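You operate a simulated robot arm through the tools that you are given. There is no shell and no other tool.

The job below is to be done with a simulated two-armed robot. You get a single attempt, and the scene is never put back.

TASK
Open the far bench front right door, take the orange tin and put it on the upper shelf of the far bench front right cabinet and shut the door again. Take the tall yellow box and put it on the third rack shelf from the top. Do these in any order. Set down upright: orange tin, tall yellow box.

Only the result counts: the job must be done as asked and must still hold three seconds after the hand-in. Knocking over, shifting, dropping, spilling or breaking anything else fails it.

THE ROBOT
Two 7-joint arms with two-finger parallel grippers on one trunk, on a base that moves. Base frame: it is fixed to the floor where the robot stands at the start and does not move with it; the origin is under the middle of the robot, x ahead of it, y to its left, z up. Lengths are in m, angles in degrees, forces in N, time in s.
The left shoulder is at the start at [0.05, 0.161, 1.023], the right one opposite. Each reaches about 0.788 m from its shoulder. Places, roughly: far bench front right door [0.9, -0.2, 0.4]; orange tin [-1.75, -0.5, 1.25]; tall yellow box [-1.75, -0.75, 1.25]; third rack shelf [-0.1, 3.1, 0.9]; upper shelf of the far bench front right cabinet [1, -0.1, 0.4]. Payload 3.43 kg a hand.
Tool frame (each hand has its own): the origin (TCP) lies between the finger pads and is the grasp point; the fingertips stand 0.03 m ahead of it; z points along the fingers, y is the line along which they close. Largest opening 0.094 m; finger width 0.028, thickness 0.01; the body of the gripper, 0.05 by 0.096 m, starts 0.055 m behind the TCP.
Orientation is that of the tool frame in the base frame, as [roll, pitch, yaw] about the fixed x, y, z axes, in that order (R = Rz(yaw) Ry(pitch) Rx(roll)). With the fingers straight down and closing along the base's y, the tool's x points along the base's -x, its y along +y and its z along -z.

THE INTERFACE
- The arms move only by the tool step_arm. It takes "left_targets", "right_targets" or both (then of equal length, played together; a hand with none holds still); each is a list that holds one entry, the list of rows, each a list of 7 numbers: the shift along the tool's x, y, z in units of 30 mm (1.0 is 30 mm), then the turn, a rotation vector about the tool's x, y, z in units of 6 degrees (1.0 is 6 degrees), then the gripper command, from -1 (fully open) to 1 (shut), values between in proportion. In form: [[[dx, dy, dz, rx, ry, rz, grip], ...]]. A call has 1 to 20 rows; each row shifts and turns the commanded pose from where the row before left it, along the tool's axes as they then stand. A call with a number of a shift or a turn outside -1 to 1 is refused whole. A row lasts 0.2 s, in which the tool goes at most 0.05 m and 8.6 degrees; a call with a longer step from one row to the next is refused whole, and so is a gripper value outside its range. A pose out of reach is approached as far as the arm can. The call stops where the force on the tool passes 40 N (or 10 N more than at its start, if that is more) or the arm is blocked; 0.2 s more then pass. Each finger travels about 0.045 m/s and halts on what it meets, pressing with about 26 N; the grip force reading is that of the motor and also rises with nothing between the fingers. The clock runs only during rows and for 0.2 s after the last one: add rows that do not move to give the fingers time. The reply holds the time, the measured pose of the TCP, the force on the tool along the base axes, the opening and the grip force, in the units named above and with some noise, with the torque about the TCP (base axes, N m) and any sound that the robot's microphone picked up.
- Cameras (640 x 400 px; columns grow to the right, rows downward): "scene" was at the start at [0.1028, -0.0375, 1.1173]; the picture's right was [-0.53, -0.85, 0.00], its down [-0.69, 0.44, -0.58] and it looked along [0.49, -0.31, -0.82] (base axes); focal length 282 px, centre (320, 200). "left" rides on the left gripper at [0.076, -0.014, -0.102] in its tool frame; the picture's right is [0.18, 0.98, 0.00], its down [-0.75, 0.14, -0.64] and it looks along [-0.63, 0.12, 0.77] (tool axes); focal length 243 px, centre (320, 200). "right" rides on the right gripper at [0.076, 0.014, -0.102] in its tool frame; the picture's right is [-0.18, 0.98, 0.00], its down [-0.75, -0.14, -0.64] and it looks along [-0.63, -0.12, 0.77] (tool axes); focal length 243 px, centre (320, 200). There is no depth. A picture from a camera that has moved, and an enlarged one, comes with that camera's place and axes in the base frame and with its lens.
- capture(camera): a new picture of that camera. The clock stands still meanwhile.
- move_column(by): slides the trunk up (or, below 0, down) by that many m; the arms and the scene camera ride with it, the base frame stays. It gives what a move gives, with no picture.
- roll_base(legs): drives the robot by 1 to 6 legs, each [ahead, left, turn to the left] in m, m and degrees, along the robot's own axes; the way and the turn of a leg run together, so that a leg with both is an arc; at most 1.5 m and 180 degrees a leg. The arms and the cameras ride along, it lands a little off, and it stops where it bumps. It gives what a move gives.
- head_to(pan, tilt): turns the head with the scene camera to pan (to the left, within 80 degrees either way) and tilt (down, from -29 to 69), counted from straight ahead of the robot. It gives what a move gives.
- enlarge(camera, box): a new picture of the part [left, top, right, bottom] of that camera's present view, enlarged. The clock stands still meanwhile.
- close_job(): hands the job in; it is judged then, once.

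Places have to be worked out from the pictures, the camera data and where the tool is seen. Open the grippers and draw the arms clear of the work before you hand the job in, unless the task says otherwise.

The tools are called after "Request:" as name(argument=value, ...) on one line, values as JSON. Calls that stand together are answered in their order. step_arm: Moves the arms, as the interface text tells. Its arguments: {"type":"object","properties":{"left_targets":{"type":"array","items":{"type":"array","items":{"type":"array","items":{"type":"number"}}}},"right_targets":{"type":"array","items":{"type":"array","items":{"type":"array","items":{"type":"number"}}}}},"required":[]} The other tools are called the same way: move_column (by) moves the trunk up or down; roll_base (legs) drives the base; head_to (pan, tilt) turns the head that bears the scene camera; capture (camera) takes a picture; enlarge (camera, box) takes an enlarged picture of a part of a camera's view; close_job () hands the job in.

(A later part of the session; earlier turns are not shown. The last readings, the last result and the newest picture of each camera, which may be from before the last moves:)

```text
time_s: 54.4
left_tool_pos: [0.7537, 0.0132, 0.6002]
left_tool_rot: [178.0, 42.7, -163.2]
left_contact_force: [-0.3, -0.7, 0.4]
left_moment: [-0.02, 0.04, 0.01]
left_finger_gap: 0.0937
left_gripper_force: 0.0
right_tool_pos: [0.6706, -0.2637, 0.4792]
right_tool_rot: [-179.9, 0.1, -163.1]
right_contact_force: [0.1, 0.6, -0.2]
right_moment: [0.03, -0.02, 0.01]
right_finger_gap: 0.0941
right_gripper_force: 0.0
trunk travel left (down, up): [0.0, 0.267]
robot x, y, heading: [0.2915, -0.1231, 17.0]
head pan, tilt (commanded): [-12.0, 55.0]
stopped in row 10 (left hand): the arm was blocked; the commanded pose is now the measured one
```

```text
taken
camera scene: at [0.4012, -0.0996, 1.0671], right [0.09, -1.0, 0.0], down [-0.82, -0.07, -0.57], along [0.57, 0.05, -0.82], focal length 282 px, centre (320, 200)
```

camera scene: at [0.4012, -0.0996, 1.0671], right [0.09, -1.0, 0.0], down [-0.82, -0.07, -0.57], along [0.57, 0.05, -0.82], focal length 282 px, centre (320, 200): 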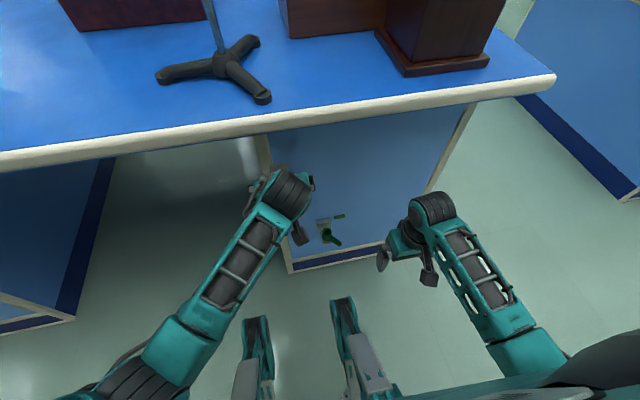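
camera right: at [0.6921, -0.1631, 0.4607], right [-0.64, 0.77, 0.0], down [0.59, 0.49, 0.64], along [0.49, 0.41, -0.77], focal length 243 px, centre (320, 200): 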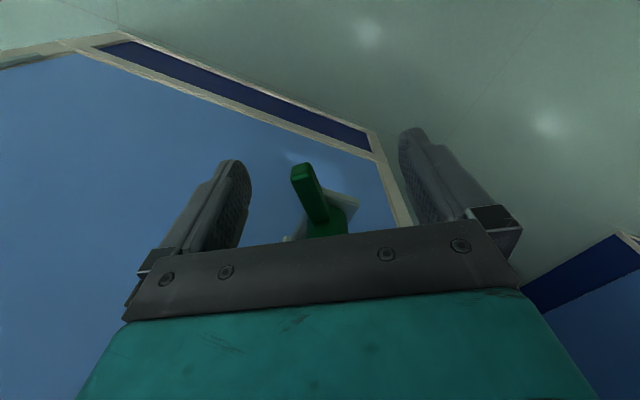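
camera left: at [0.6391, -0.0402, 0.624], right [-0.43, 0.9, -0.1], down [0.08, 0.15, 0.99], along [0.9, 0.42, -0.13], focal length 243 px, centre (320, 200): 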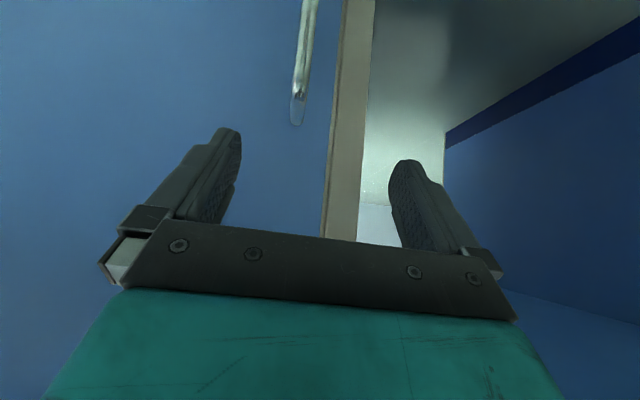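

The left arm got blocked while pitching, probably its wrist near the bench edge. I'll withdraw it straight back first and check the readings.

Request:
step_arm(left_targets=[[[0.6, 0, -0.57, 0, 0, 0, -1], [0.6, 0, -0.57, 0, 0, 0, -1], [0.6, 0, -0.57, 0, 0, 0, -1], [0.6, 0, -0.57, 0, 0, 0, -1], [0, 0, 0, 0, 0, 0, -1]]])

Request:
capture(camera="scene")

```text
time_s: 55.1
left_tool_pos: [0.7529, 0.0247, 0.6714]
left_tool_rot: [175.5, 53.2, -164.5]
left_contact_force: [0.6, -0.2, -0.6]
left_moment: [0.0, 0.01, -0.03]
left_finger_gap: 0.0938
left_gripper_force: 0.1
right_tool_pos: [0.6711, -0.264, 0.4785]
right_tool_rot: [-179.9, 0.1, -163.0]
right_contact_force: [-0.3, 1.1, -0.2]
right_moment: [0.02, 0.02, 0.01]
right_finger_gap: 0.0941
right_gripper_force: 0.1
trunk travel left (down, up): [0.0, 0.267]
robot x, y, heading: [0.2878, -0.1235, 17.2]
head pan, tilt (commanded): [-12.0, 55.0]
stopped in row 3 (left hand): the arm was blocked; the commanded pose is now the measured one
```

```text
taken
camera scene: at [0.4012, -0.0996, 1.0671], right [0.09, -1.0, 0.0], down [-0.82, -0.07, -0.57], along [0.57, 0.05, -0.82], focal length 282 px, centre (320, 200)
```

scene: 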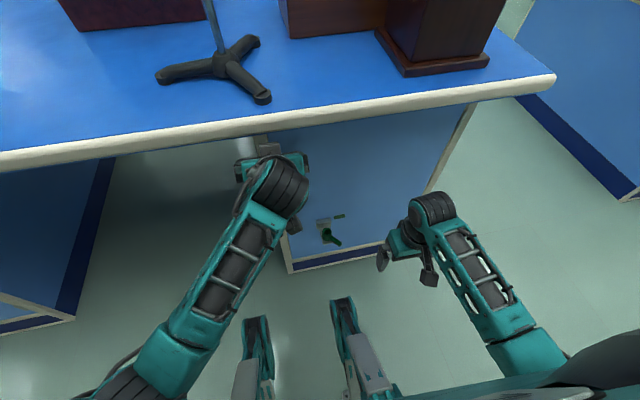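

The arm is not following while going back: it's folded against the robot itself because I'm too close. I'll roll the base back 0.2 m, keeping the hands clear, then extend the arm again.

Request:
roll_base(legs=[[-0.2, 0.0, 0]])

Request:
step_arm(left_targets=[[[0, 0, 0, 0, 0, 0, -1], [0, 0, 0, 0, 0, 0, -1]]])

Request:
head_to(pan=20, tilt=65)

Request:
capture(camera="scene")

```text
time_s: 56.7
left_tool_pos: [0.5582, -0.0337, 0.6708]
left_tool_rot: [175.5, 53.3, -164.4]
left_contact_force: [-0.2, 0.3, 0.3]
left_moment: [0.0, 0.01, -0.01]
left_finger_gap: 0.0942
left_gripper_force: 0.0
right_tool_pos: [0.4771, -0.3244, 0.4785]
right_tool_rot: [-179.9, 0.1, -163.1]
right_contact_force: [-1.1, 0.0, 0.0]
right_moment: [0.01, -0.01, 0.0]
right_finger_gap: 0.0939
right_gripper_force: 0.0
trunk travel left (down, up): [0.0, 0.267]
robot x, y, heading: [0.0957, -0.178, 17.4]
head pan, tilt (commanded): [-12.0, 55.0]
```

```text
time_s: 57.3
left_tool_pos: [0.5582, -0.0343, 0.6704]
left_tool_rot: [175.4, 53.4, -164.7]
left_contact_force: [-1.1, 0.3, -0.4]
left_moment: [0.0, 0.01, 0.03]
left_finger_gap: 0.0941
left_gripper_force: 0.1
right_tool_pos: [0.478, -0.3232, 0.4787]
right_tool_rot: [-180.0, -0.1, -163.0]
right_contact_force: [1.0, -0.7, 0.6]
right_moment: [0.03, -0.01, 0.0]
right_finger_gap: 0.0942
right_gripper_force: 0.0
trunk travel left (down, up): [0.0, 0.267]
robot x, y, heading: [0.0975, -0.1758, 17.2]
head pan, tilt (commanded): [-12.0, 55.0]
```

```text
time_s: 58.3
left_tool_pos: [0.5596, -0.0345, 0.6699]
left_tool_rot: [175.3, 53.3, -164.5]
left_contact_force: [0.1, -0.5, -0.3]
left_moment: [-0.01, 0.01, 0.03]
left_finger_gap: 0.0941
left_gripper_force: 0.0
right_tool_pos: [0.4769, -0.3238, 0.4785]
right_tool_rot: [-179.9, 0.1, -162.9]
right_contact_force: [0.2, 0.0, 0.6]
right_moment: [-0.01, 0.0, 0.04]
right_finger_gap: 0.0938
right_gripper_force: 0.1
trunk travel left (down, up): [0.0, 0.267]
robot x, y, heading: [0.0924, -0.1816, 17.2]
head pan, tilt (commanded): [20.0, 65.0]
```

```text
taken
camera scene: at [0.1849, -0.1293, 1.0555], right [0.6, -0.8, 0.0], down [-0.72, -0.55, -0.42], along [0.34, 0.26, -0.91], focal length 282 px, centre (320, 200)
```

scene: 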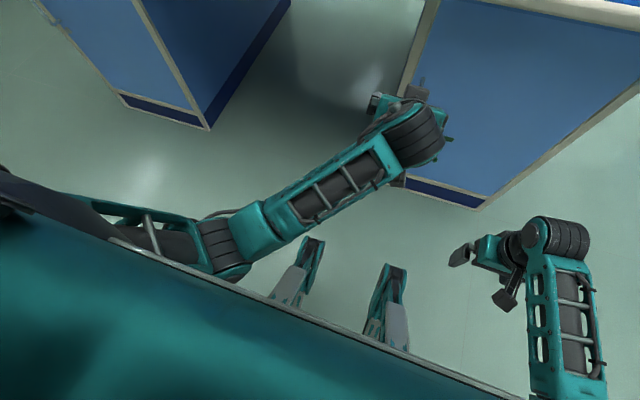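

The elbow lies tight in front of the torso. I'll move the left hand forward and down to a handle-level pose with the arm less folded, then check the arm follows.

Request:
step_arm(left_targets=[[[0.656, 0, 0.7, 0, 0, 0, -1], [0.656, 0, 0.7, 0, 0, 0, -1], [0.656, 0, 0.7, 0, 0, 0, -1], [0.656, 0, 0.7, 0, 0, 0, -1], [0.656, 0, 0.7, 0, 0, 0, -1], [0.656, 0, 0.7, 0, 0, 0, -1], [0, 0, 0, 0, 0, 0, -1]]])

Request:
capture(camera="scene")

Request:
capture(camera="left")

```text
time_s: 59.5
left_tool_pos: [0.5617, 0.0547, 0.5199]
left_tool_rot: [160.8, 52.9, -175.1]
left_contact_force: [0.5, -0.8, 0.0]
left_moment: [-0.02, 0.02, -0.01]
left_finger_gap: 0.0941
left_gripper_force: 0.0
right_tool_pos: [0.4774, -0.3231, 0.478]
right_tool_rot: [-179.8, 0.0, -163.0]
right_contact_force: [-0.6, 0.1, 0.3]
right_moment: [0.0, 0.01, 0.0]
right_finger_gap: 0.0937
right_gripper_force: 0.0
trunk travel left (down, up): [0.0, 0.267]
robot x, y, heading: [0.0973, -0.1817, 17.4]
head pan, tilt (commanded): [20.0, 65.0]
stopped in row 5 (left hand): the arm was blocked; the commanded pose is now the measured one
```

```text
taken
camera scene: at [0.1848, -0.1293, 1.0556], right [0.6, -0.8, 0.0], down [-0.72, -0.55, -0.42], along [0.34, 0.26, -0.91], focal length 282 px, centre (320, 200)
```

scene: 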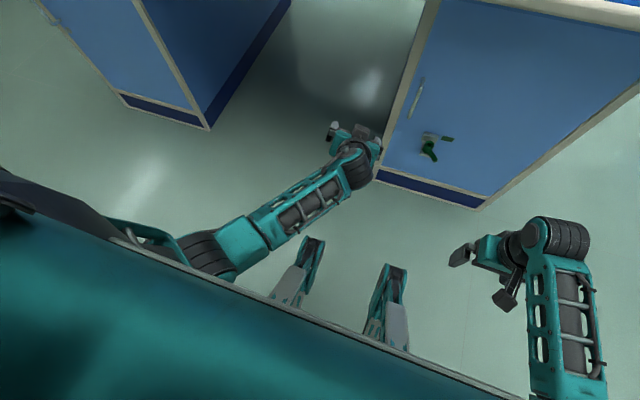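

```text
taken
camera left: at [0.4483, -0.0027, 0.5144], right [-0.45, 0.89, 0.05], down [-0.06, -0.08, 0.99], along [0.89, 0.44, 0.09], focal length 243 px, centre (320, 200)
```

left: 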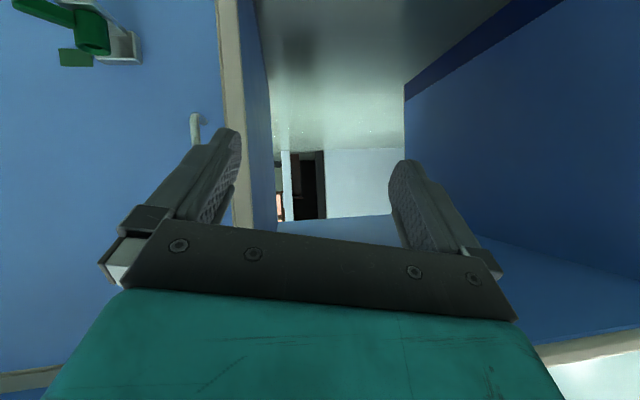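

The elbow pushes on the torso when the left hand reaches across to the right. I'll bring the left hand back out to its own left side and forward to free it.

Request:
step_arm(left_targets=[[[-0.48, 0.81, 0.37, 0, 0, 0, -1], [-0.48, 0.81, 0.37, 0, 0, 0, -1], [-0.48, 0.81, 0.37, 0, 0, 0, -1], [-0.48, 0.81, 0.37, 0, 0, 0, -1], [-0.48, 0.81, 0.37, 0, 0, 0, -1], [0, 0, 0, 0, 0, 0, -1]]])

Request:
capture(camera="scene")

```text
time_s: 60.9
left_tool_pos: [0.6038, 0.1915, 0.5684]
left_tool_rot: [161.0, 52.8, -175.0]
left_contact_force: [-0.1, -0.7, 0.4]
left_moment: [-0.01, -0.01, -0.01]
left_finger_gap: 0.094
left_gripper_force: 0.0
right_tool_pos: [0.4778, -0.3234, 0.4783]
right_tool_rot: [-179.9, 0.0, -163.1]
right_contact_force: [0.9, 0.0, 0.0]
right_moment: [-0.01, -0.03, 0.0]
right_finger_gap: 0.0938
right_gripper_force: 0.1
trunk travel left (down, up): [0.0, 0.267]
robot x, y, heading: [0.0963, -0.1751, 17.4]
head pan, tilt (commanded): [20.0, 65.0]
```

```text
taken
camera scene: at [0.1849, -0.1292, 1.0555], right [0.6, -0.8, 0.0], down [-0.72, -0.55, -0.42], along [0.34, 0.26, -0.91], focal length 282 px, centre (320, 200)
```

scene: 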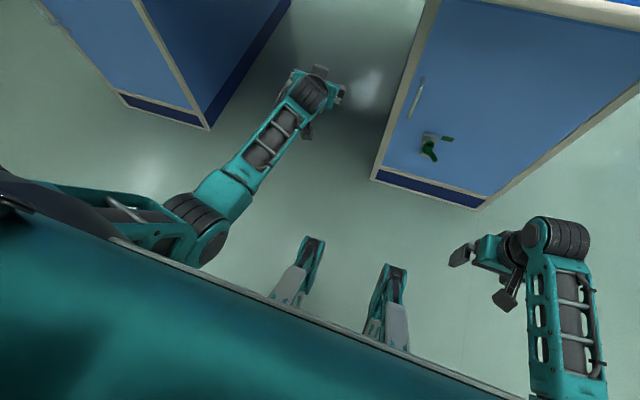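

The arm follows again now. I'll return the left hand to a hand-down home posture, and at the same time bring the right hand forward and pitch it up for the handle.

Request:
step_arm(left_targets=[[[0.4, 0, -0.533, 0.203, 0.898, -0.038, -1], [0.449, 0, -0.493, 0.203, 0.898, -0.038, -1], [0.492, 0, -0.45, 0.203, 0.898, -0.038, -1], [0.532, 0, -0.401, 0.203, 0.898, -0.038, -1], [0.565, 0, -0.353, 0.203, 0.898, -0.038, -1], [0.597, 0, -0.297, 0.203, 0.898, -0.038, -1], [0.622, 0, -0.239, 0.203, 0.898, -0.038, -1], [0.641, 0, -0.184, 0.203, 0.898, -0.038, -1], [0.655, 0, -0.123, 0.203, 0.898, -0.038, -1], [0.664, 0, -0.061, 0.203, 0.898, -0.038, -1], [0, 0, 0, 0, 0, 0, -1], [0, 0, 0, 0, 0, 0, -1], [0, 0, 0, 0, 0, 0, -1], [0, 0, 0, 0, 0, 0, -1]]], right_targets=[[[-0.87, 0, 0, 0, 0, 0, -1], [-0.87, 0, 0, 0, 0, 0, -1], [-0.87, 0, 0, 0, 0, 0, -1], [-0.87, 0, 0, 0, 0, 0, -1], [-0.87, 0, 0, 0, 0, 0, -1], [0, 0, 0, 0, -1, 0, -1], [0, 0, 0, 0, -1, 0, -1], [0, 0, 0, 0, -1, 0, -1], [0, 0, 0, 0, -1, 0, -1], [0, 0, 0, 0, -1, 0, -1], [0, 0, 0, 0, -1, 0, -1], [0, 0, 0, 0, -1, 0, -1], [0, 0, 0, 0, -1, 0, -1], [0, 0, 0, 0, 0, 0, -1]]])

Request:
capture(camera="scene")

```text
time_s: 63.9
left_tool_pos: [0.4154, 0.1312, 0.5664]
left_tool_rot: [-179.8, -0.1, -163.0]
left_contact_force: [0.6, 0.5, 0.2]
left_moment: [0.0, 0.0, -0.02]
left_finger_gap: 0.0942
left_gripper_force: 0.1
right_tool_pos: [0.6033, -0.2863, 0.4791]
right_tool_rot: [-179.9, 48.1, -163.0]
right_contact_force: [0.0, 0.0, 0.1]
right_moment: [-0.01, -0.01, -0.01]
right_finger_gap: 0.0942
right_gripper_force: 0.2
trunk travel left (down, up): [0.0, 0.267]
robot x, y, heading: [0.099, -0.1814, 17.3]
head pan, tilt (commanded): [20.0, 65.0]
```

```text
taken
camera scene: at [0.1849, -0.1292, 1.0555], right [0.6, -0.8, 0.0], down [-0.72, -0.55, -0.42], along [0.34, 0.26, -0.91], focal length 282 px, centre (320, 200)
```

scene: 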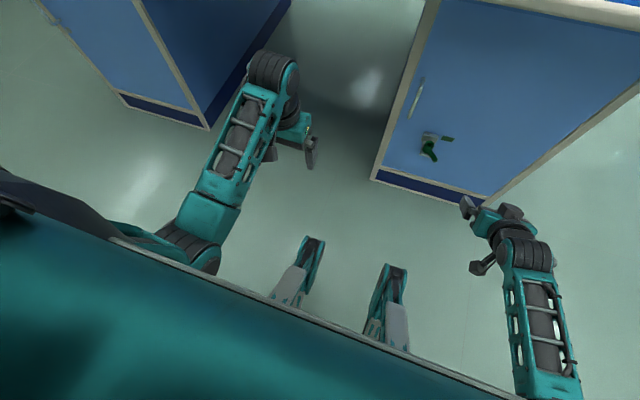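

Both arms responded. Now I'll shift the base left and forward so that the right hand lines up with the handle.

Request:
roll_base(legs=[[0.13, 0.226, 0]])

Request:
head_to(pan=-20, tilt=50)

Request:
capture(camera="scene")

Request:
capture(camera="right")

```text
time_s: 66.5
left_tool_pos: [0.4708, 0.3829, 0.5661]
left_tool_rot: [-179.9, -0.1, -163.1]
left_contact_force: [-0.3, -0.1, -0.4]
left_moment: [-0.03, -0.03, -0.03]
left_finger_gap: 0.0939
left_gripper_force: 0.0
right_tool_pos: [0.6588, -0.0327, 0.4798]
right_tool_rot: [-179.9, 48.0, -163.0]
right_contact_force: [-0.5, 0.4, 0.4]
right_moment: [0.0, 0.02, 0.0]
right_finger_gap: 0.094
right_gripper_force: 0.1
trunk travel left (down, up): [0.0, 0.267]
robot x, y, heading: [0.154, 0.0766, 17.3]
head pan, tilt (commanded): [20.0, 65.0]
```

```text
time_s: 67.5
left_tool_pos: [0.4704, 0.3844, 0.5653]
left_tool_rot: [-179.8, -0.1, -163.2]
left_contact_force: [-1.6, 0.0, -0.8]
left_moment: [0.02, 0.01, -0.05]
left_finger_gap: 0.094
left_gripper_force: 0.0
right_tool_pos: [0.6589, -0.0315, 0.4786]
right_tool_rot: [-179.8, 48.0, -163.0]
right_contact_force: [0.4, 0.1, 0.0]
right_moment: [0.0, 0.02, 0.0]
right_finger_gap: 0.0941
right_gripper_force: 0.1
trunk travel left (down, up): [0.0, 0.267]
robot x, y, heading: [0.1523, 0.0743, 17.5]
head pan, tilt (commanded): [-20.0, 50.0]
```

```text
taken
camera scene: at [0.2698, 0.0837, 1.0736], right [-0.05, -1.0, 0.0], down [-0.77, 0.04, -0.64], along [0.64, -0.03, -0.77], focal length 282 px, centre (320, 200)
```

scene: 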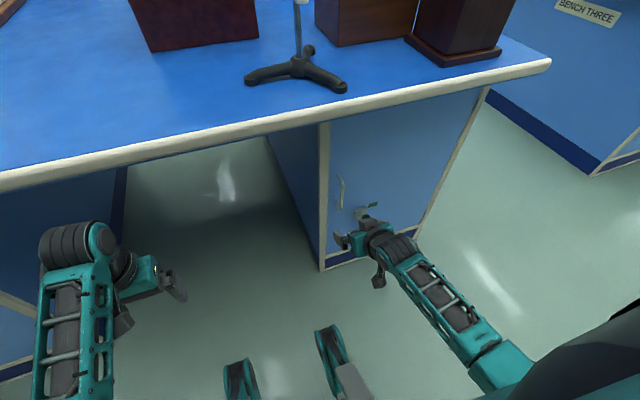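

```text
taken
camera right: at [0.5346, -0.0549, 0.4894], right [-0.17, 0.98, 0.14], down [0.07, -0.13, 0.99], along [0.98, 0.18, -0.04], focal length 243 px, centre (320, 200)
```

right: 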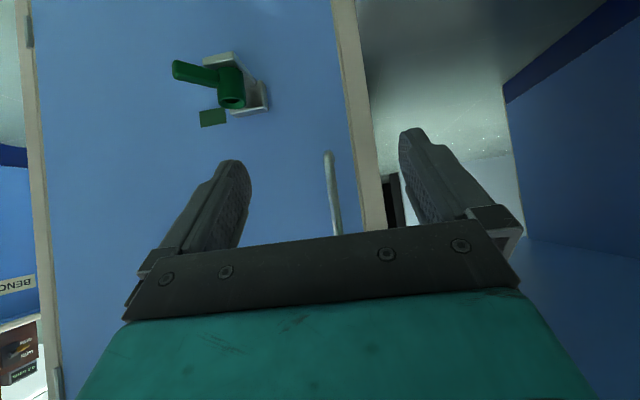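

The handle bar lies between the open fingers and is laterally aligned. I'll go straight forward 10 cm and close lightly on it.

Request:
step_arm(right_targets=[[[-0.585, 0, 0.65, 0, 0, 0, -1], [-0.585, 0, 0.65, 0, 0, 0, -1], [-0.585, 0, 0.65, 0, 0, 0, -1], [-0.585, 0, 0.65, 0, 0, 0, -1], [0, 0, 0, 0, 0, 0, -1]]])

Request:
capture(camera="right")

```text
time_s: 68.7
left_tool_pos: [0.4715, 0.3836, 0.5669]
left_tool_rot: [-179.8, -0.2, -163.1]
left_contact_force: [-0.3, 0.3, -0.5]
left_moment: [0.0, -0.04, -0.01]
left_finger_gap: 0.0939
left_gripper_force: 0.0
right_tool_pos: [0.759, -0.0019, 0.4767]
right_tool_rot: [-179.9, 48.0, -163.0]
right_contact_force: [-0.2, -0.7, -0.7]
right_moment: [0.0, 0.03, 0.0]
right_finger_gap: 0.0942
right_gripper_force: 0.0
trunk travel left (down, up): [0.0, 0.267]
robot x, y, heading: [0.1494, 0.0748, 17.1]
head pan, tilt (commanded): [-20.0, 50.0]
```

```text
taken
camera right: at [0.6346, -0.0241, 0.4886], right [-0.17, 0.98, 0.14], down [0.07, -0.13, 0.99], along [0.98, 0.18, -0.04], focal length 243 px, centre (320, 200)
```

right: 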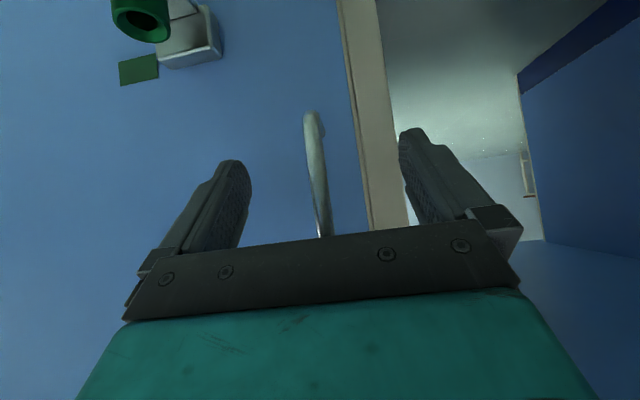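

Bar is between the fingers. I'll close on it.

Request:
step_arm(right_targets=[[[0, 0, 0, 0, 0, 0, 0.5], [0, 0, 0, 0, 0, 0, 0.8], [0, 0, 0, 0, 0, 0, 1], [0, 0, 0, 0, 0, 0, 1], [0, 0, 0, 0, 0, 0, 1], [0, 0, 0, 0, 0, 0, 1], [0, 0, 0, 0, 0, 0, 1]]])

Request:
step_arm(right_targets=[[[0.11, 0, -0.124, 0, 0, 0, 1], [0.11, 0, -0.124, 0, 0, 0, 1], [0, 0, 0, 0, 0, 0, 1]]])

Request:
capture(camera="right")

```text
time_s: 70.3
left_tool_pos: [0.4705, 0.3832, 0.5669]
left_tool_rot: [-179.7, -0.1, -163.1]
left_contact_force: [-0.5, 0.2, 0.2]
left_moment: [0.03, 0.02, 0.0]
left_finger_gap: 0.0941
left_gripper_force: 0.1
right_tool_pos: [0.7583, -0.0012, 0.4778]
right_tool_rot: [-179.8, 47.9, -162.9]
right_contact_force: [1.1, -2.2, 0.4]
right_moment: [0.01, -0.01, 0.0]
right_finger_gap: 0.014
right_gripper_force: 45.2
trunk travel left (down, up): [0.0, 0.267]
robot x, y, heading: [0.1533, 0.0737, 17.3]
head pan, tilt (commanded): [-20.0, 50.0]
```

```text
time_s: 71.1
left_tool_pos: [0.4707, 0.3836, 0.5655]
left_tool_rot: [-179.9, -0.1, -163.1]
left_contact_force: [0.4, -0.8, 0.9]
left_moment: [0.03, 0.0, -0.04]
left_finger_gap: 0.094
left_gripper_force: 0.1
right_tool_pos: [0.7495, -0.0073, 0.4771]
right_tool_rot: [-179.8, 48.0, -162.9]
right_contact_force: [6.4, -8.4, -3.5]
right_moment: [0.23, -0.5, -0.04]
right_finger_gap: 0.0141
right_gripper_force: 45.0
trunk travel left (down, up): [0.0, 0.267]
robot x, y, heading: [0.1504, 0.0747, 17.1]
head pan, tilt (commanded): [-20.0, 50.0]
```

```text
taken
camera right: at [0.6255, -0.0285, 0.4886], right [-0.17, 0.98, 0.13], down [0.07, -0.13, 0.99], along [0.98, 0.17, -0.04], focal length 243 px, centre (320, 200)
```

right: 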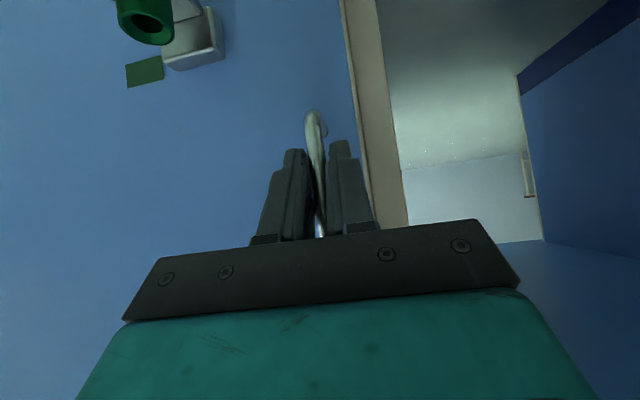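

The hand came back 1 cm with little force along the pull; unclear whether the door moved. I'll pull another centimetre and compare.

Request:
step_arm(right_targets=[[[0.11, 0, -0.124, 0, 0, 0, 1], [0.11, 0, -0.124, 0, 0, 0, 1], [0.11, 0, -0.124, 0, 0, 0, 1], [0, 0, 0, 0, 0, 0, 1]]])

Request:
capture(camera="right")

Request:
enlarge(camera="scene", box=[300, 110, 500, 280])

```text
time_s: 72.1
left_tool_pos: [0.4706, 0.3827, 0.5654]
left_tool_rot: [-179.9, -0.2, -163.1]
left_contact_force: [-0.2, 0.0, 0.4]
left_moment: [0.03, 0.0, 0.01]
left_finger_gap: 0.0939
left_gripper_force: 0.0
right_tool_pos: [0.7359, -0.0124, 0.4775]
right_tool_rot: [-179.7, 48.0, -163.1]
right_contact_force: [9.9, -21.1, -3.7]
right_moment: [0.07, 0.53, -0.11]
right_finger_gap: 0.0141
right_gripper_force: 44.7
trunk travel left (down, up): [0.0, 0.267]
robot x, y, heading: [0.1506, 0.0724, 17.2]
head pan, tilt (commanded): [-20.0, 50.0]
```

```text
taken
camera right: at [0.612, -0.0345, 0.4888], right [-0.16, 0.98, 0.13], down [0.07, -0.12, 0.99], along [0.98, 0.17, -0.05], focal length 243 px, centre (320, 200)
```

right: 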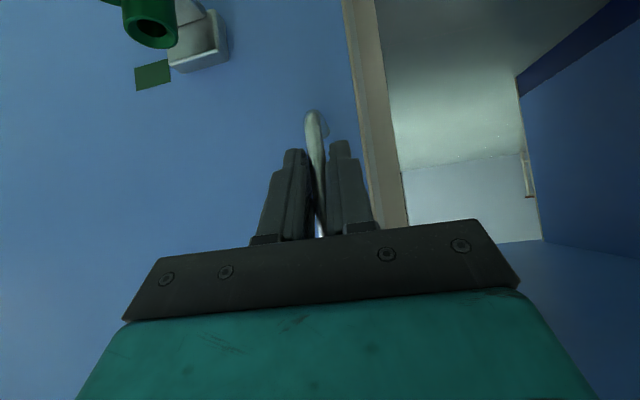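

```text
2.35 times, centred on (400, 195) of scene
camera zoom: at [0.2704, 0.083, 1.0736], right [-0.05, -1.0, 0.0], down [-0.77, 0.04, -0.64], along [0.64, -0.03, -0.77], focal length 663 px, centre (132, 212)
```

zoom: 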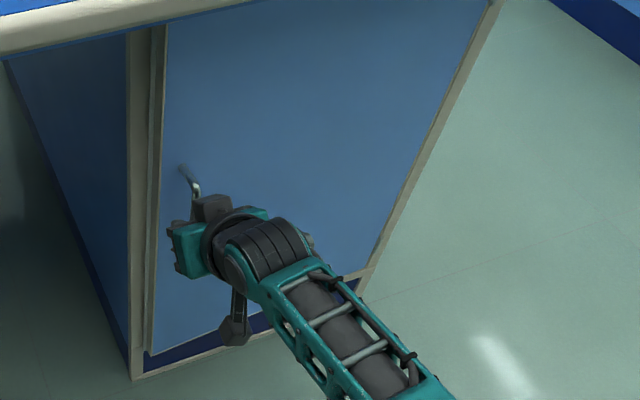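

The door is opening: its left edge has clearly come away from the frame, so no key is needed. I'll keep pulling along the hinge arc (hinge near L −0.607).

Request:
step_arm(right_targets=[[[0.49, -0.32, -0.545, 0, 0, 0, 1], [0.435, -0.193, -0.483, 0, 0, 0, 1], [0.426, -0.23, -0.473, 0, 0, 0, 1], [0.417, -0.26, -0.463, 0, 0, 0, 1], [0.41, -0.293, -0.456, 0, 0, 0, 1], [0.397, -0.327, -0.441, 0, 0, 0, 1], [0, 0, 0, 0, 0, 0, 1]]])

Request:
capture(camera="scene")

```text
time_s: 73.7
left_tool_pos: [0.4704, 0.383, 0.5657]
left_tool_rot: [-179.8, -0.1, -162.9]
left_contact_force: [1.3, 0.4, -0.2]
left_moment: [0.03, 0.0, 0.05]
left_finger_gap: 0.0942
left_gripper_force: 0.1
right_tool_pos: [0.6357, -0.0843, 0.4772]
right_tool_rot: [179.5, 47.8, -163.0]
right_contact_force: [-20.8, 20.5, -1.6]
right_moment: [-0.13, -0.41, 0.07]
right_finger_gap: 0.0141
right_gripper_force: 45.1
trunk travel left (down, up): [0.0, 0.267]
robot x, y, heading: [0.1541, 0.0704, 17.3]
head pan, tilt (commanded): [-20.0, 50.0]
```

```text
taken
camera scene: at [0.2691, 0.0843, 1.0737], right [-0.05, -1.0, 0.0], down [-0.76, 0.04, -0.64], along [0.64, -0.03, -0.77], focal length 282 px, centre (320, 200)
```

scene: 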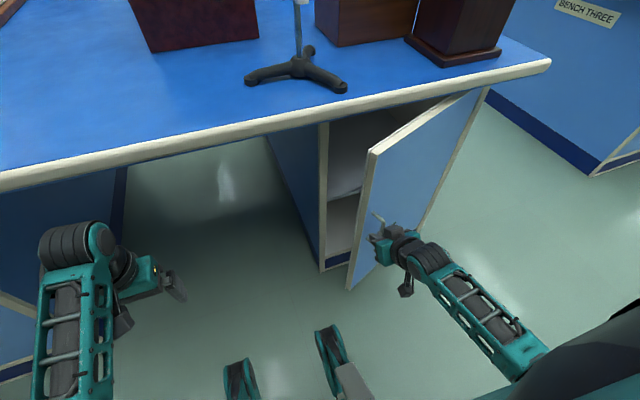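

The door is open about 22° and I can see inside. I'll refine the hinge to (U 0.767, L −0.612) and continue pulling to roughly 43°.

Request:
step_arm(right_targets=[[[0.453, -0.193, -0.503, 0, 0, 0, 1], [0.386, -0.37, -0.429, 0, 0, 0, 1], [0.37, -0.4, -0.411, 0, 0, 0, 1], [0.357, -0.427, -0.396, 0, 0, 0, 1], [0.339, -0.453, -0.377, 0, 0, 0, 1], [0.326, -0.48, -0.362, 0, 0, 0, 1], [0.308, -0.503, -0.342, 0, 0, 0, 1], [0, 0, 0, 0, 0, 0, 1]]])

Request:
capture(camera="scene")

Request:
capture(camera="right")

```text
time_s: 75.5
left_tool_pos: [0.4711, 0.3826, 0.565]
left_tool_rot: [-179.9, -0.1, -163.1]
left_contact_force: [-0.6, 0.7, 0.9]
left_moment: [0.01, 0.05, -0.01]
left_finger_gap: 0.0941
left_gripper_force: 0.0
right_tool_pos: [0.5549, -0.2036, 0.4776]
right_tool_rot: [-179.9, 47.9, -163.1]
right_contact_force: [-9.4, 4.0, -11.8]
right_moment: [-0.06, -0.11, -0.01]
right_finger_gap: 0.0139
right_gripper_force: 44.8
trunk travel left (down, up): [0.0, 0.267]
robot x, y, heading: [0.1532, 0.0723, 17.0]
head pan, tilt (commanded): [-20.0, 50.0]
```

```text
taken
camera scene: at [0.2701, 0.0833, 1.0736], right [-0.05, -1.0, 0.0], down [-0.77, 0.04, -0.64], along [0.64, -0.03, -0.77], focal length 282 px, centre (320, 200)
```

scene: 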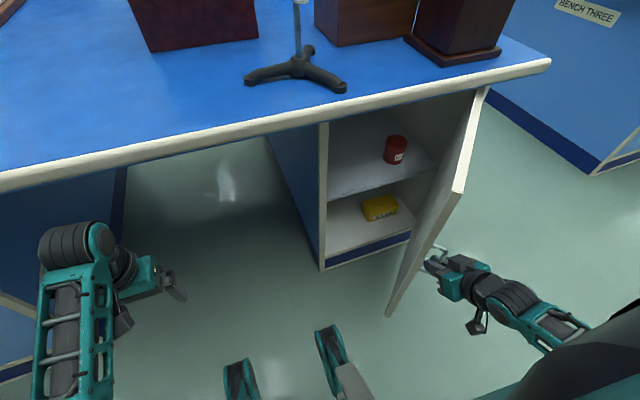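

```text
taken
camera right: at [0.4306, -0.2262, 0.4895], right [-0.17, 0.98, 0.14], down [0.07, -0.13, 0.99], along [0.98, 0.18, -0.05], focal length 243 px, centre (320, 200)
```

right: 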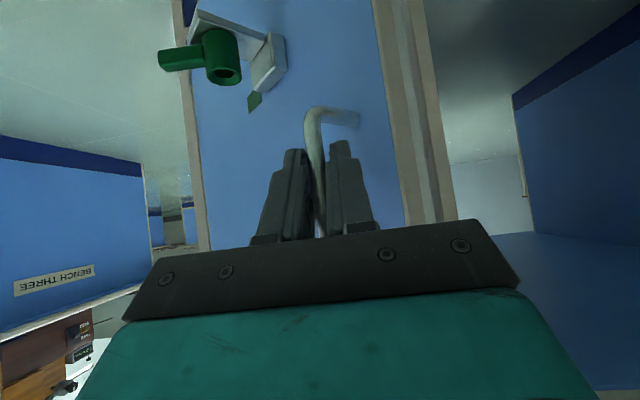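

The door is at about 43° with low force. Inside, a red tin stands on the upper shelf and a yellow item on the lower one. I'll now let go of the handle (opening the fingers only a bit), back off, and then push the door wider from the inside.

Request:
step_arm(right_targets=[[[0, 0, 0, 0, 0, 0, 0.45], [0, 0, 0, 0, 0, 0, 0.4], [0, 0, 0, 0, 0, 0, 0.4], [0.446, 0, -0.495, 0, 0, 0, 0.4], [0.446, 0, -0.495, 0, 0, 0, 0.4], [0.446, 0, -0.495, 0, 0, 0, 0.4], [0, 0, 0, 0, 0, 0, 0.4]]])

Request:
capture(camera="scene")

Request:
capture(camera="right")

```text
time_s: 77.1
left_tool_pos: [0.4709, 0.3829, 0.5659]
left_tool_rot: [-179.8, -0.2, -163.1]
left_contact_force: [-0.9, -0.6, -0.5]
left_moment: [0.03, 0.02, 0.02]
left_finger_gap: 0.094
left_gripper_force: 0.0
right_tool_pos: [0.4977, -0.222, 0.4778]
right_tool_rot: [-179.9, 48.0, -163.0]
right_contact_force: [-0.4, -0.1, -0.4]
right_moment: [-0.02, 0.0, -0.01]
right_finger_gap: 0.0283
right_gripper_force: 0.1
trunk travel left (down, up): [0.0, 0.267]
robot x, y, heading: [0.1527, 0.0737, 17.0]
head pan, tilt (commanded): [-20.0, 50.0]
```

```text
taken
camera scene: at [0.2698, 0.0836, 1.0737], right [-0.05, -1.0, 0.0], down [-0.77, 0.04, -0.64], along [0.64, -0.03, -0.77], focal length 282 px, centre (320, 200)
```

scene: 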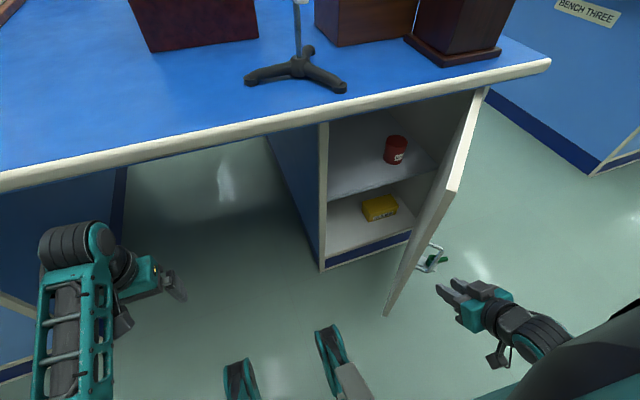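

```text
taken
camera right: at [0.3734, -0.2435, 0.4888], right [-0.17, 0.98, 0.14], down [0.07, -0.13, 0.99], along [0.98, 0.18, -0.04], focal length 243 px, centre (320, 200)
```

right: 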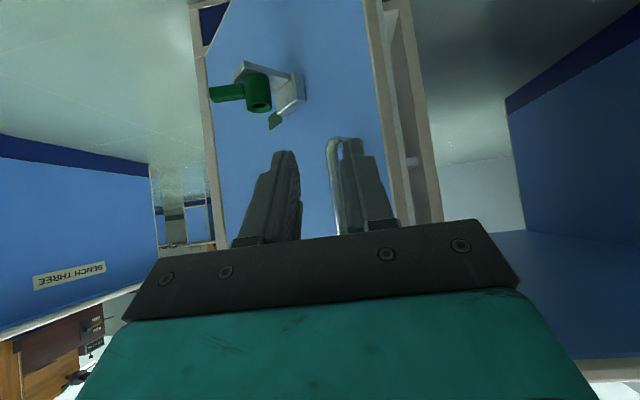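

The door stays at about 43°. I'll lower and retract the left hand a bit for clearance, then move the base back, left and forward so that the right hand comes inside the door's free edge.

Request:
step_arm(left_targets=[[[0.4, 0, 0.9, 0, 0, 0, -1], [0.4, 0, 0.9, 0, 0, 0, -1], [0.4, 0, 0.9, 0, 0, 0, -1], [0.4, 0, 0.9, 0, 0, 0, -1], [0, 0, 0, 0, 0, 0, -1]]], right_targets=[[[0, 0, 0, 0, 0, 0, 0.8], [0, 0, 0, 0, 0, 0, 1], [0, 0, 0, 0, 0, 0, 1], [0, 0, 0, 0, 0, 0, 1], [0, 0, 0, 0, 0, 0, 1]]])

Request:
roll_base(legs=[[-0.08, 0, 0], [0, 0.22, 0]])

Request:
capture(camera="scene")

```text
time_s: 78.3
left_tool_pos: [0.4239, 0.3682, 0.4573]
left_tool_rot: [-179.8, -0.1, -163.0]
left_contact_force: [-0.6, 1.2, -0.1]
left_moment: [0.01, 0.06, 0.02]
left_finger_gap: 0.0938
left_gripper_force: 0.0
right_tool_pos: [0.4975, -0.221, 0.4778]
right_tool_rot: [-179.8, 48.1, -163.0]
right_contact_force: [0.5, 0.4, 0.0]
right_moment: [0.01, 0.02, 0.02]
right_finger_gap: 0.0
right_gripper_force: 25.8
trunk travel left (down, up): [0.0, 0.267]
robot x, y, heading: [0.151, 0.0772, 16.7]
head pan, tilt (commanded): [-20.0, 50.0]
```

```text
time_s: 81.5
left_tool_pos: [0.2816, 0.5546, 0.4586]
left_tool_rot: [-179.7, -0.1, -162.9]
left_contact_force: [0.5, -0.7, -0.1]
left_moment: [-0.02, 0.03, 0.03]
left_finger_gap: 0.0938
left_gripper_force: 0.1
right_tool_pos: [0.3558, -0.0348, 0.4782]
right_tool_rot: [-179.9, 48.0, -163.0]
right_contact_force: [0.2, -0.2, -0.2]
right_moment: [-0.02, 0.02, -0.02]
right_finger_gap: 0.0
right_gripper_force: 26.6
trunk travel left (down, up): [0.0, 0.267]
robot x, y, heading: [0.01, 0.2597, 17.3]
head pan, tilt (commanded): [-20.0, 50.0]
```

```text
taken
camera scene: at [0.1278, 0.2693, 1.0736], right [-0.05, -1.0, 0.0], down [-0.77, 0.04, -0.64], along [0.64, -0.03, -0.77], focal length 282 px, centre (320, 200)
```

scene: 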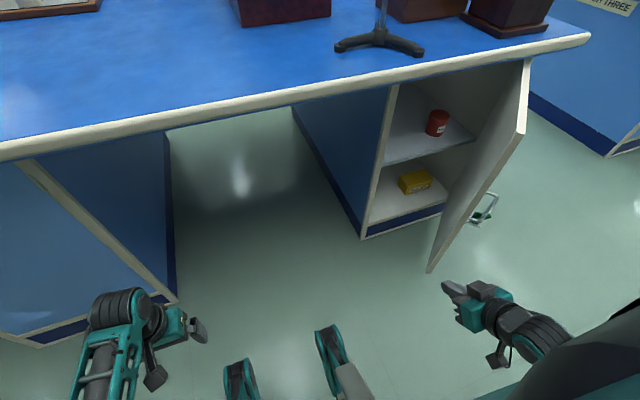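

The hands are clear of the door. Now forward 0.2 m so that the right hand comes in alongside the door's inner face.

Request:
roll_base(legs=[[0.2, 0, 0]])

Request:
capture(camera="scene")

```text
time_s: 83.1
left_tool_pos: [0.4735, 0.6138, 0.4568]
left_tool_rot: [-179.8, -0.1, -163.0]
left_contact_force: [-0.6, 0.7, -0.4]
left_moment: [0.01, -0.04, 0.03]
left_finger_gap: 0.094
left_gripper_force: 0.1
right_tool_pos: [0.5463, 0.0243, 0.4775]
right_tool_rot: [-179.9, 48.0, -162.8]
right_contact_force: [0.0, 0.2, -0.6]
right_moment: [0.01, -0.01, -0.03]
right_finger_gap: 0.0001
right_gripper_force: 25.9
trunk travel left (down, up): [0.0, 0.267]
robot x, y, heading: [0.2005, 0.3184, 17.1]
head pan, tilt (commanded): [-20.0, 50.0]
```

```text
taken
camera scene: at [0.3185, 0.3287, 1.0737], right [-0.05, -1.0, 0.0], down [-0.77, 0.04, -0.64], along [0.64, -0.03, -0.77], focal length 282 px, centre (320, 200)
```

scene: 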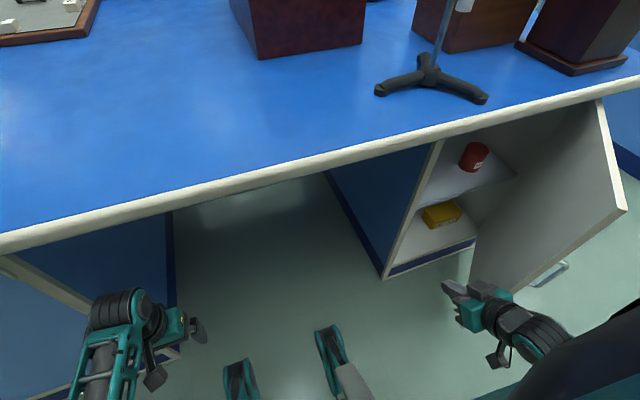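

The right hand is alongside the door's inner face. I'll sweep the base to the right so the closed fingers push the door wider; first 0.25 m, then check.

Request:
roll_base(legs=[[0, -0.27, 0]])

Request:
capture(camera="scene")

```text
time_s: 86.1
left_tool_pos: [0.5527, 0.3575, 0.458]
left_tool_rot: [-179.8, -0.1, -163.1]
left_contact_force: [0.5, 0.6, -0.1]
left_moment: [-0.01, 0.01, -0.04]
left_finger_gap: 0.0941
left_gripper_force: 0.1
right_tool_pos: [0.6258, -0.2321, 0.4779]
right_tool_rot: [-180.0, 48.0, -162.9]
right_contact_force: [-0.1, 0.6, 0.1]
right_moment: [-0.01, 0.0, 0.01]
right_finger_gap: 0.0
right_gripper_force: 26.2
trunk travel left (down, up): [0.0, 0.267]
robot x, y, heading: [0.2843, 0.0588, 17.2]
head pan, tilt (commanded): [-20.0, 50.0]
```

```text
taken
camera scene: at [0.3982, 0.0722, 1.0736], right [-0.05, -1.0, 0.0], down [-0.77, 0.04, -0.64], along [0.64, -0.03, -0.77], focal length 282 px, centre (320, 200)
```

scene: 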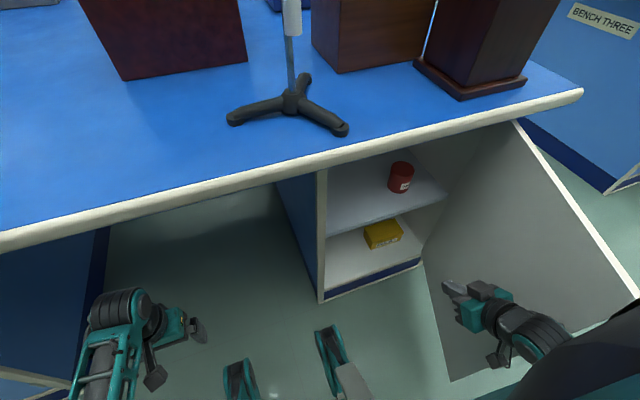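

The door has been pushed to about 65°. I'll continue right another 0.2 m.

Request:
roll_base(legs=[[0, -0.17, 0]])

Request:
capture(camera="scene")

```text
time_s: 88.2
left_tool_pos: [0.6034, 0.1955, 0.4577]
left_tool_rot: [-179.8, -0.1, -163.1]
left_contact_force: [0.4, 0.7, 0.4]
left_moment: [0.01, -0.01, 0.0]
left_finger_gap: 0.094
left_gripper_force: 0.0
right_tool_pos: [0.6767, -0.394, 0.478]
right_tool_rot: [-179.9, 48.0, -163.1]
right_contact_force: [-0.1, -0.1, -0.6]
right_moment: [0.0, 0.01, 0.03]
right_finger_gap: 0.0
right_gripper_force: 26.0
trunk travel left (down, up): [0.0, 0.267]
robot x, y, heading: [0.3321, -0.0994, 17.2]
head pan, tilt (commanded): [-20.0, 50.0]
```

```text
taken
camera scene: at [0.4481, -0.0895, 1.0736], right [-0.05, -1.0, 0.0], down [-0.77, 0.04, -0.64], along [0.64, -0.03, -0.77], focal length 282 px, centre (320, 200)
```

scene: 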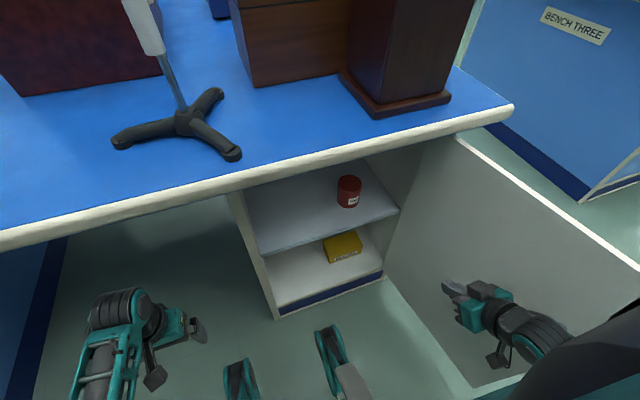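

The door stands open at about 95°. Upper shelf top is near z 0.44 with the red tin at its right; I'll use its free left-centre. Now I back away from the cabinet and turn toward the wall shelf to fetch the orange tin.

Request:
roll_base(legs=[[0, 0.08, 0], [-0.65, 0, 0], [0, 0, 180]])

Request:
move_column(by=0.267)

Request:
head_to(pan=0, tilt=10)

Request:
capture(camera="scene")

```text
time_s: 100.1
left_tool_pos: [-0.5923, -0.5061, 0.4582]
left_tool_rot: [-179.7, -0.1, 16.2]
left_contact_force: [0.2, -0.2, -0.8]
left_moment: [0.04, 0.0, 0.03]
left_finger_gap: 0.0941
left_gripper_force: 0.2
right_tool_pos: [-0.658, 0.0842, 0.4776]
right_tool_rot: [-179.9, 47.9, 16.4]
right_contact_force: [-0.5, 0.5, -0.2]
right_moment: [-0.01, 0.01, 0.0]
right_finger_gap: 0.0
right_gripper_force: 26.8
trunk travel left (down, up): [0.0, 0.267]
robot x, y, heading: [-0.3199, -0.2148, -163.5]
head pan, tilt (commanded): [-20.0, 50.0]
```

```text
time_s: 102.9
left_tool_pos: [-0.5909, -0.5052, 0.7246]
left_tool_rot: [-179.8, -0.1, 16.4]
left_contact_force: [-0.4, -0.3, -0.3]
left_moment: [-0.03, -0.01, 0.0]
left_finger_gap: 0.094
left_gripper_force: 0.0
right_tool_pos: [-0.6592, 0.0859, 0.7445]
right_tool_rot: [-179.9, 48.0, 16.5]
right_contact_force: [1.5, -1.1, -0.3]
right_moment: [-0.02, 0.01, -0.01]
right_finger_gap: 0.0001
right_gripper_force: 26.0
trunk travel left (down, up): [-0.267, 0.0]
robot x, y, heading: [-0.319, -0.2168, -163.2]
head pan, tilt (commanded): [-20.0, 50.0]
```

```text
time_s: 103.9
left_tool_pos: [-0.5919, -0.5048, 0.7235]
left_tool_rot: [-179.8, -0.1, 16.2]
left_contact_force: [-0.5, -0.1, 0.1]
left_moment: [0.02, -0.05, -0.01]
left_finger_gap: 0.0939
left_gripper_force: 0.0
right_tool_pos: [-0.6591, 0.0846, 0.7434]
right_tool_rot: [-180.0, 48.1, 16.4]
right_contact_force: [-0.4, 0.1, -0.1]
right_moment: [0.02, 0.02, -0.01]
right_finger_gap: 0.0
right_gripper_force: 26.0
trunk travel left (down, up): [-0.267, 0.0]
robot x, y, heading: [-0.3188, -0.2134, -163.3]
head pan, tilt (commanded): [0.0, 10.0]
```

```text
taken
camera scene: at [-0.4432, -0.2508, 1.4021], right [-0.28, 0.96, 0.0], down [0.17, 0.05, -0.98], along [-0.94, -0.28, -0.17], focal length 282 px, centre (320, 200)
```

scene: 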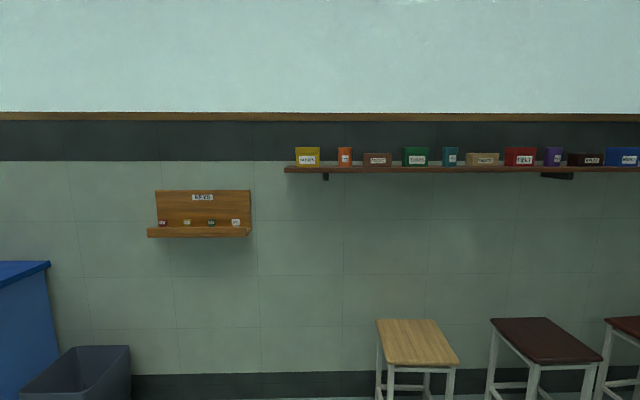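

The shelf is ahead: tin near L 0.006, shelf top about z 1.33. I'll drive closer, leaving room, then raise the right arm.

Request:
roll_base(legs=[[0.5, 0.09, 0.3]])

Request:
step_arm(right_targets=[[[-0.89, 0, 0.99, 0, 0, 0, -0.5], [-0.89, 0, 0.99, 0, 0, 0, -1], [-0.89, 0, 0.99, 0, 0, 0, -1], [-0.89, 0, 0.99, 0, 0, 0, -1], [-0.89, 0, 0.99, 0, 0, 0, -1], [0, 0, 0, 0, 0, 0, -1]]])

Request:
step_arm(right_targets=[[[-0.9, 0.26, -0.81, 0, 0, 0, -1], [-0.9, 0.26, -0.81, 0, 0, 0, -1], [-0.9, 0.26, -0.81, 0, 0, 0, -1], [-0.9, 0.26, -0.81, 0, 0, 0, -1], [-0.9, 0.26, -0.81, 0, 0, 0, -1], [-0.9, 0.26, -0.81, 0, 0, 0, -1], [-0.9, 0.26, -0.81, 0, 0, 0, -1], [-0.9, 0.26, -0.81, 0, 0, 0, -1], [-0.9, 0.26, -0.81, 0, 0, 0, -1], [-0.9, 0.26, -0.81, 0, 0, 0, -1], [-0.9, 0.26, -0.81, 0, 0, 0, -1], [-0.9, 0.26, -0.81, 0, 0, 0, -1], [-0.9, 0.26, -0.81, 0, 0, 0, -1], [-0.9, 0.26, -0.81, 0, 0, 0, -1], [-0.9, 0.26, -0.81, 0, 0, 0, -1], [-0.9, 0.26, -0.81, 0, 0, 0, -1], [-0.9, 0.26, -0.81, 0, 0, 0, -1], [-0.9, 0.26, -0.81, 0, 0, 0, -1], [0, 0, 0, 0, 0, 0, -1]]])

Request:
capture(camera="scene")

```text
time_s: 106.9
left_tool_pos: [-1.0476, -0.7391, 0.7245]
left_tool_rot: [-179.9, -0.1, 16.8]
left_contact_force: [0.3, 0.3, 0.8]
left_moment: [-0.01, -0.01, 0.04]
left_finger_gap: 0.0943
left_gripper_force: 0.1
right_tool_pos: [-1.1198, -0.1495, 0.7443]
right_tool_rot: [-179.9, 48.0, 16.8]
right_contact_force: [0.4, 0.1, 0.1]
right_moment: [0.0, -0.01, 0.0]
right_finger_gap: 0.0001
right_gripper_force: 26.4
trunk travel left (down, up): [-0.267, 0.0]
robot x, y, heading: [-0.7774, -0.4474, -163.1]
head pan, tilt (commanded): [0.0, 10.0]
```

```text
time_s: 108.3
left_tool_pos: [-1.048, -0.7392, 0.725]
left_tool_rot: [-179.8, 0.0, 16.8]
left_contact_force: [-0.5, 0.1, 0.4]
left_moment: [0.01, -0.01, -0.01]
left_finger_gap: 0.094
left_gripper_force: 0.1
right_tool_pos: [-1.3092, -0.2066, 0.7449]
right_tool_rot: [-179.9, 48.0, 16.8]
right_contact_force: [0.5, -0.5, 0.6]
right_moment: [0.0, 0.01, 0.01]
right_finger_gap: 0.094
right_gripper_force: 0.1
trunk travel left (down, up): [-0.267, 0.0]
robot x, y, heading: [-0.7755, -0.4467, -163.2]
head pan, tilt (commanded): [0.0, 10.0]
```

```text
time_s: 112.3
left_tool_pos: [-1.0482, -0.7394, 0.724]
left_tool_rot: [-179.8, 0.0, 16.8]
left_contact_force: [-0.2, 0.0, 0.3]
left_moment: [0.02, 0.02, -0.05]
left_finger_gap: 0.0942
left_gripper_force: 0.1
right_tool_pos: [-1.2691, -0.3419, 1.3965]
right_tool_rot: [-180.0, 48.0, 16.8]
right_contact_force: [0.3, 0.8, -1.1]
right_moment: [0.02, 0.02, 0.0]
right_finger_gap: 0.094
right_gripper_force: 0.1
trunk travel left (down, up): [-0.267, 0.0]
robot x, y, heading: [-0.7777, -0.4457, -163.1]
head pan, tilt (commanded): [0.0, 10.0]
```

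```text
taken
camera scene: at [-0.9007, -0.4838, 1.4022], right [-0.29, 0.96, 0.0], down [0.17, 0.05, -0.98], along [-0.94, -0.29, -0.17], focal length 282 px, centre (320, 200)
```

scene: 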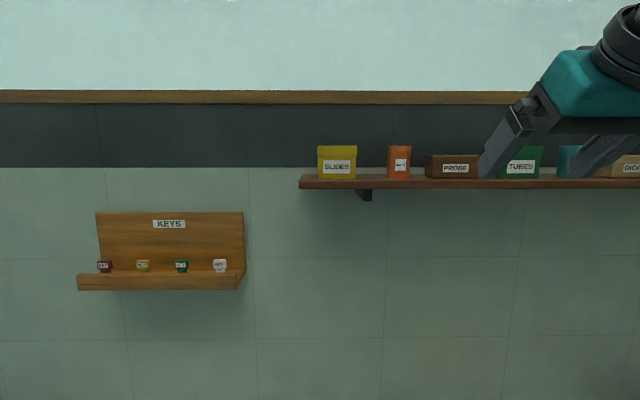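

The hand is up and in view. I'll enlarge the shelf here to refine the tin and box positions.

Request:
enlarge(camera="scene", box=[290, 130, 490, 210])

Request:
capture(camera="right")

```text
3.20 times, centred on (390, 170) of scene
camera zoom: at [-0.9007, -0.4838, 1.4022], right [-0.29, 0.96, 0.0], down [0.17, 0.05, -0.98], along [-0.94, -0.29, -0.17], focal length 902 px, centre (96, 296)
```

zoom: 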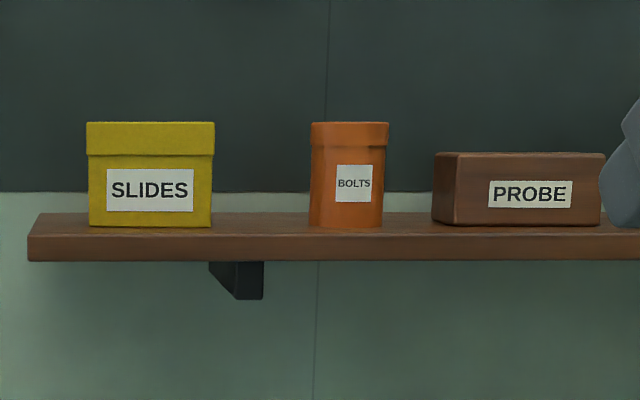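

```text
taken
camera right: at [-1.1422, -0.3184, 1.4081], right [0.17, -0.98, 0.14], down [-0.07, 0.13, 0.99], along [-0.98, -0.17, -0.04], focal length 243 px, centre (320, 200)
```

right: 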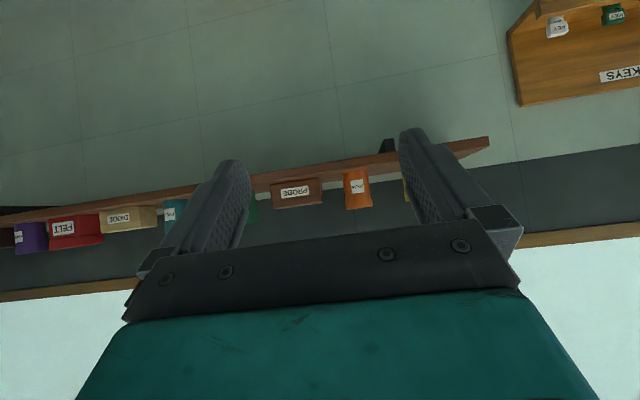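

Refined: tin centre about (U −1.747, L 0.007), shelf top z 1.332, shelf front edge U −1.643. I'll roll 0.25 m closer and slightly left, then check with the right camera.

Request:
roll_base(legs=[[0.25, 0.035, 0]])

Request:
capture(camera="right")

Request:
capture(camera="scene")

```text
time_s: 114.2
left_tool_pos: [-1.2763, -0.8467, 0.7242]
left_tool_rot: [-179.9, -0.2, 16.9]
left_contact_force: [1.4, -0.4, 0.0]
left_moment: [-0.02, -0.05, 0.03]
left_finger_gap: 0.094
left_gripper_force: 0.1
right_tool_pos: [-1.4985, -0.4509, 1.3962]
right_tool_rot: [-179.9, 48.0, 16.8]
right_contact_force: [-0.4, -0.6, 0.7]
right_moment: [0.0, 0.02, -0.05]
right_finger_gap: 0.0944
right_gripper_force: 0.1
trunk travel left (down, up): [-0.267, 0.0]
robot x, y, heading: [-1.0056, -0.5498, -163.0]
head pan, tilt (commanded): [0.0, 10.0]
```

```text
taken
camera right: at [-1.3711, -0.4262, 1.4077], right [0.17, -0.98, 0.14], down [-0.07, 0.13, 0.99], along [-0.98, -0.17, -0.04], focal length 243 px, centre (320, 200)
```

right: 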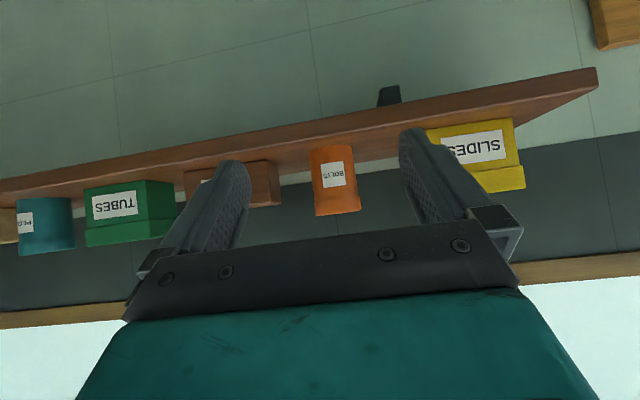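

```text
taken
camera scene: at [-1.1293, -0.5914, 1.4021], right [-0.29, 0.96, 0.0], down [0.17, 0.05, -0.98], along [-0.94, -0.29, -0.17], focal length 282 px, centre (320, 200)
```

scene: 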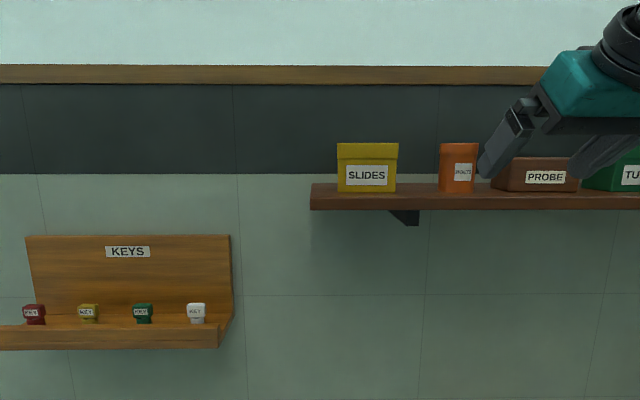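

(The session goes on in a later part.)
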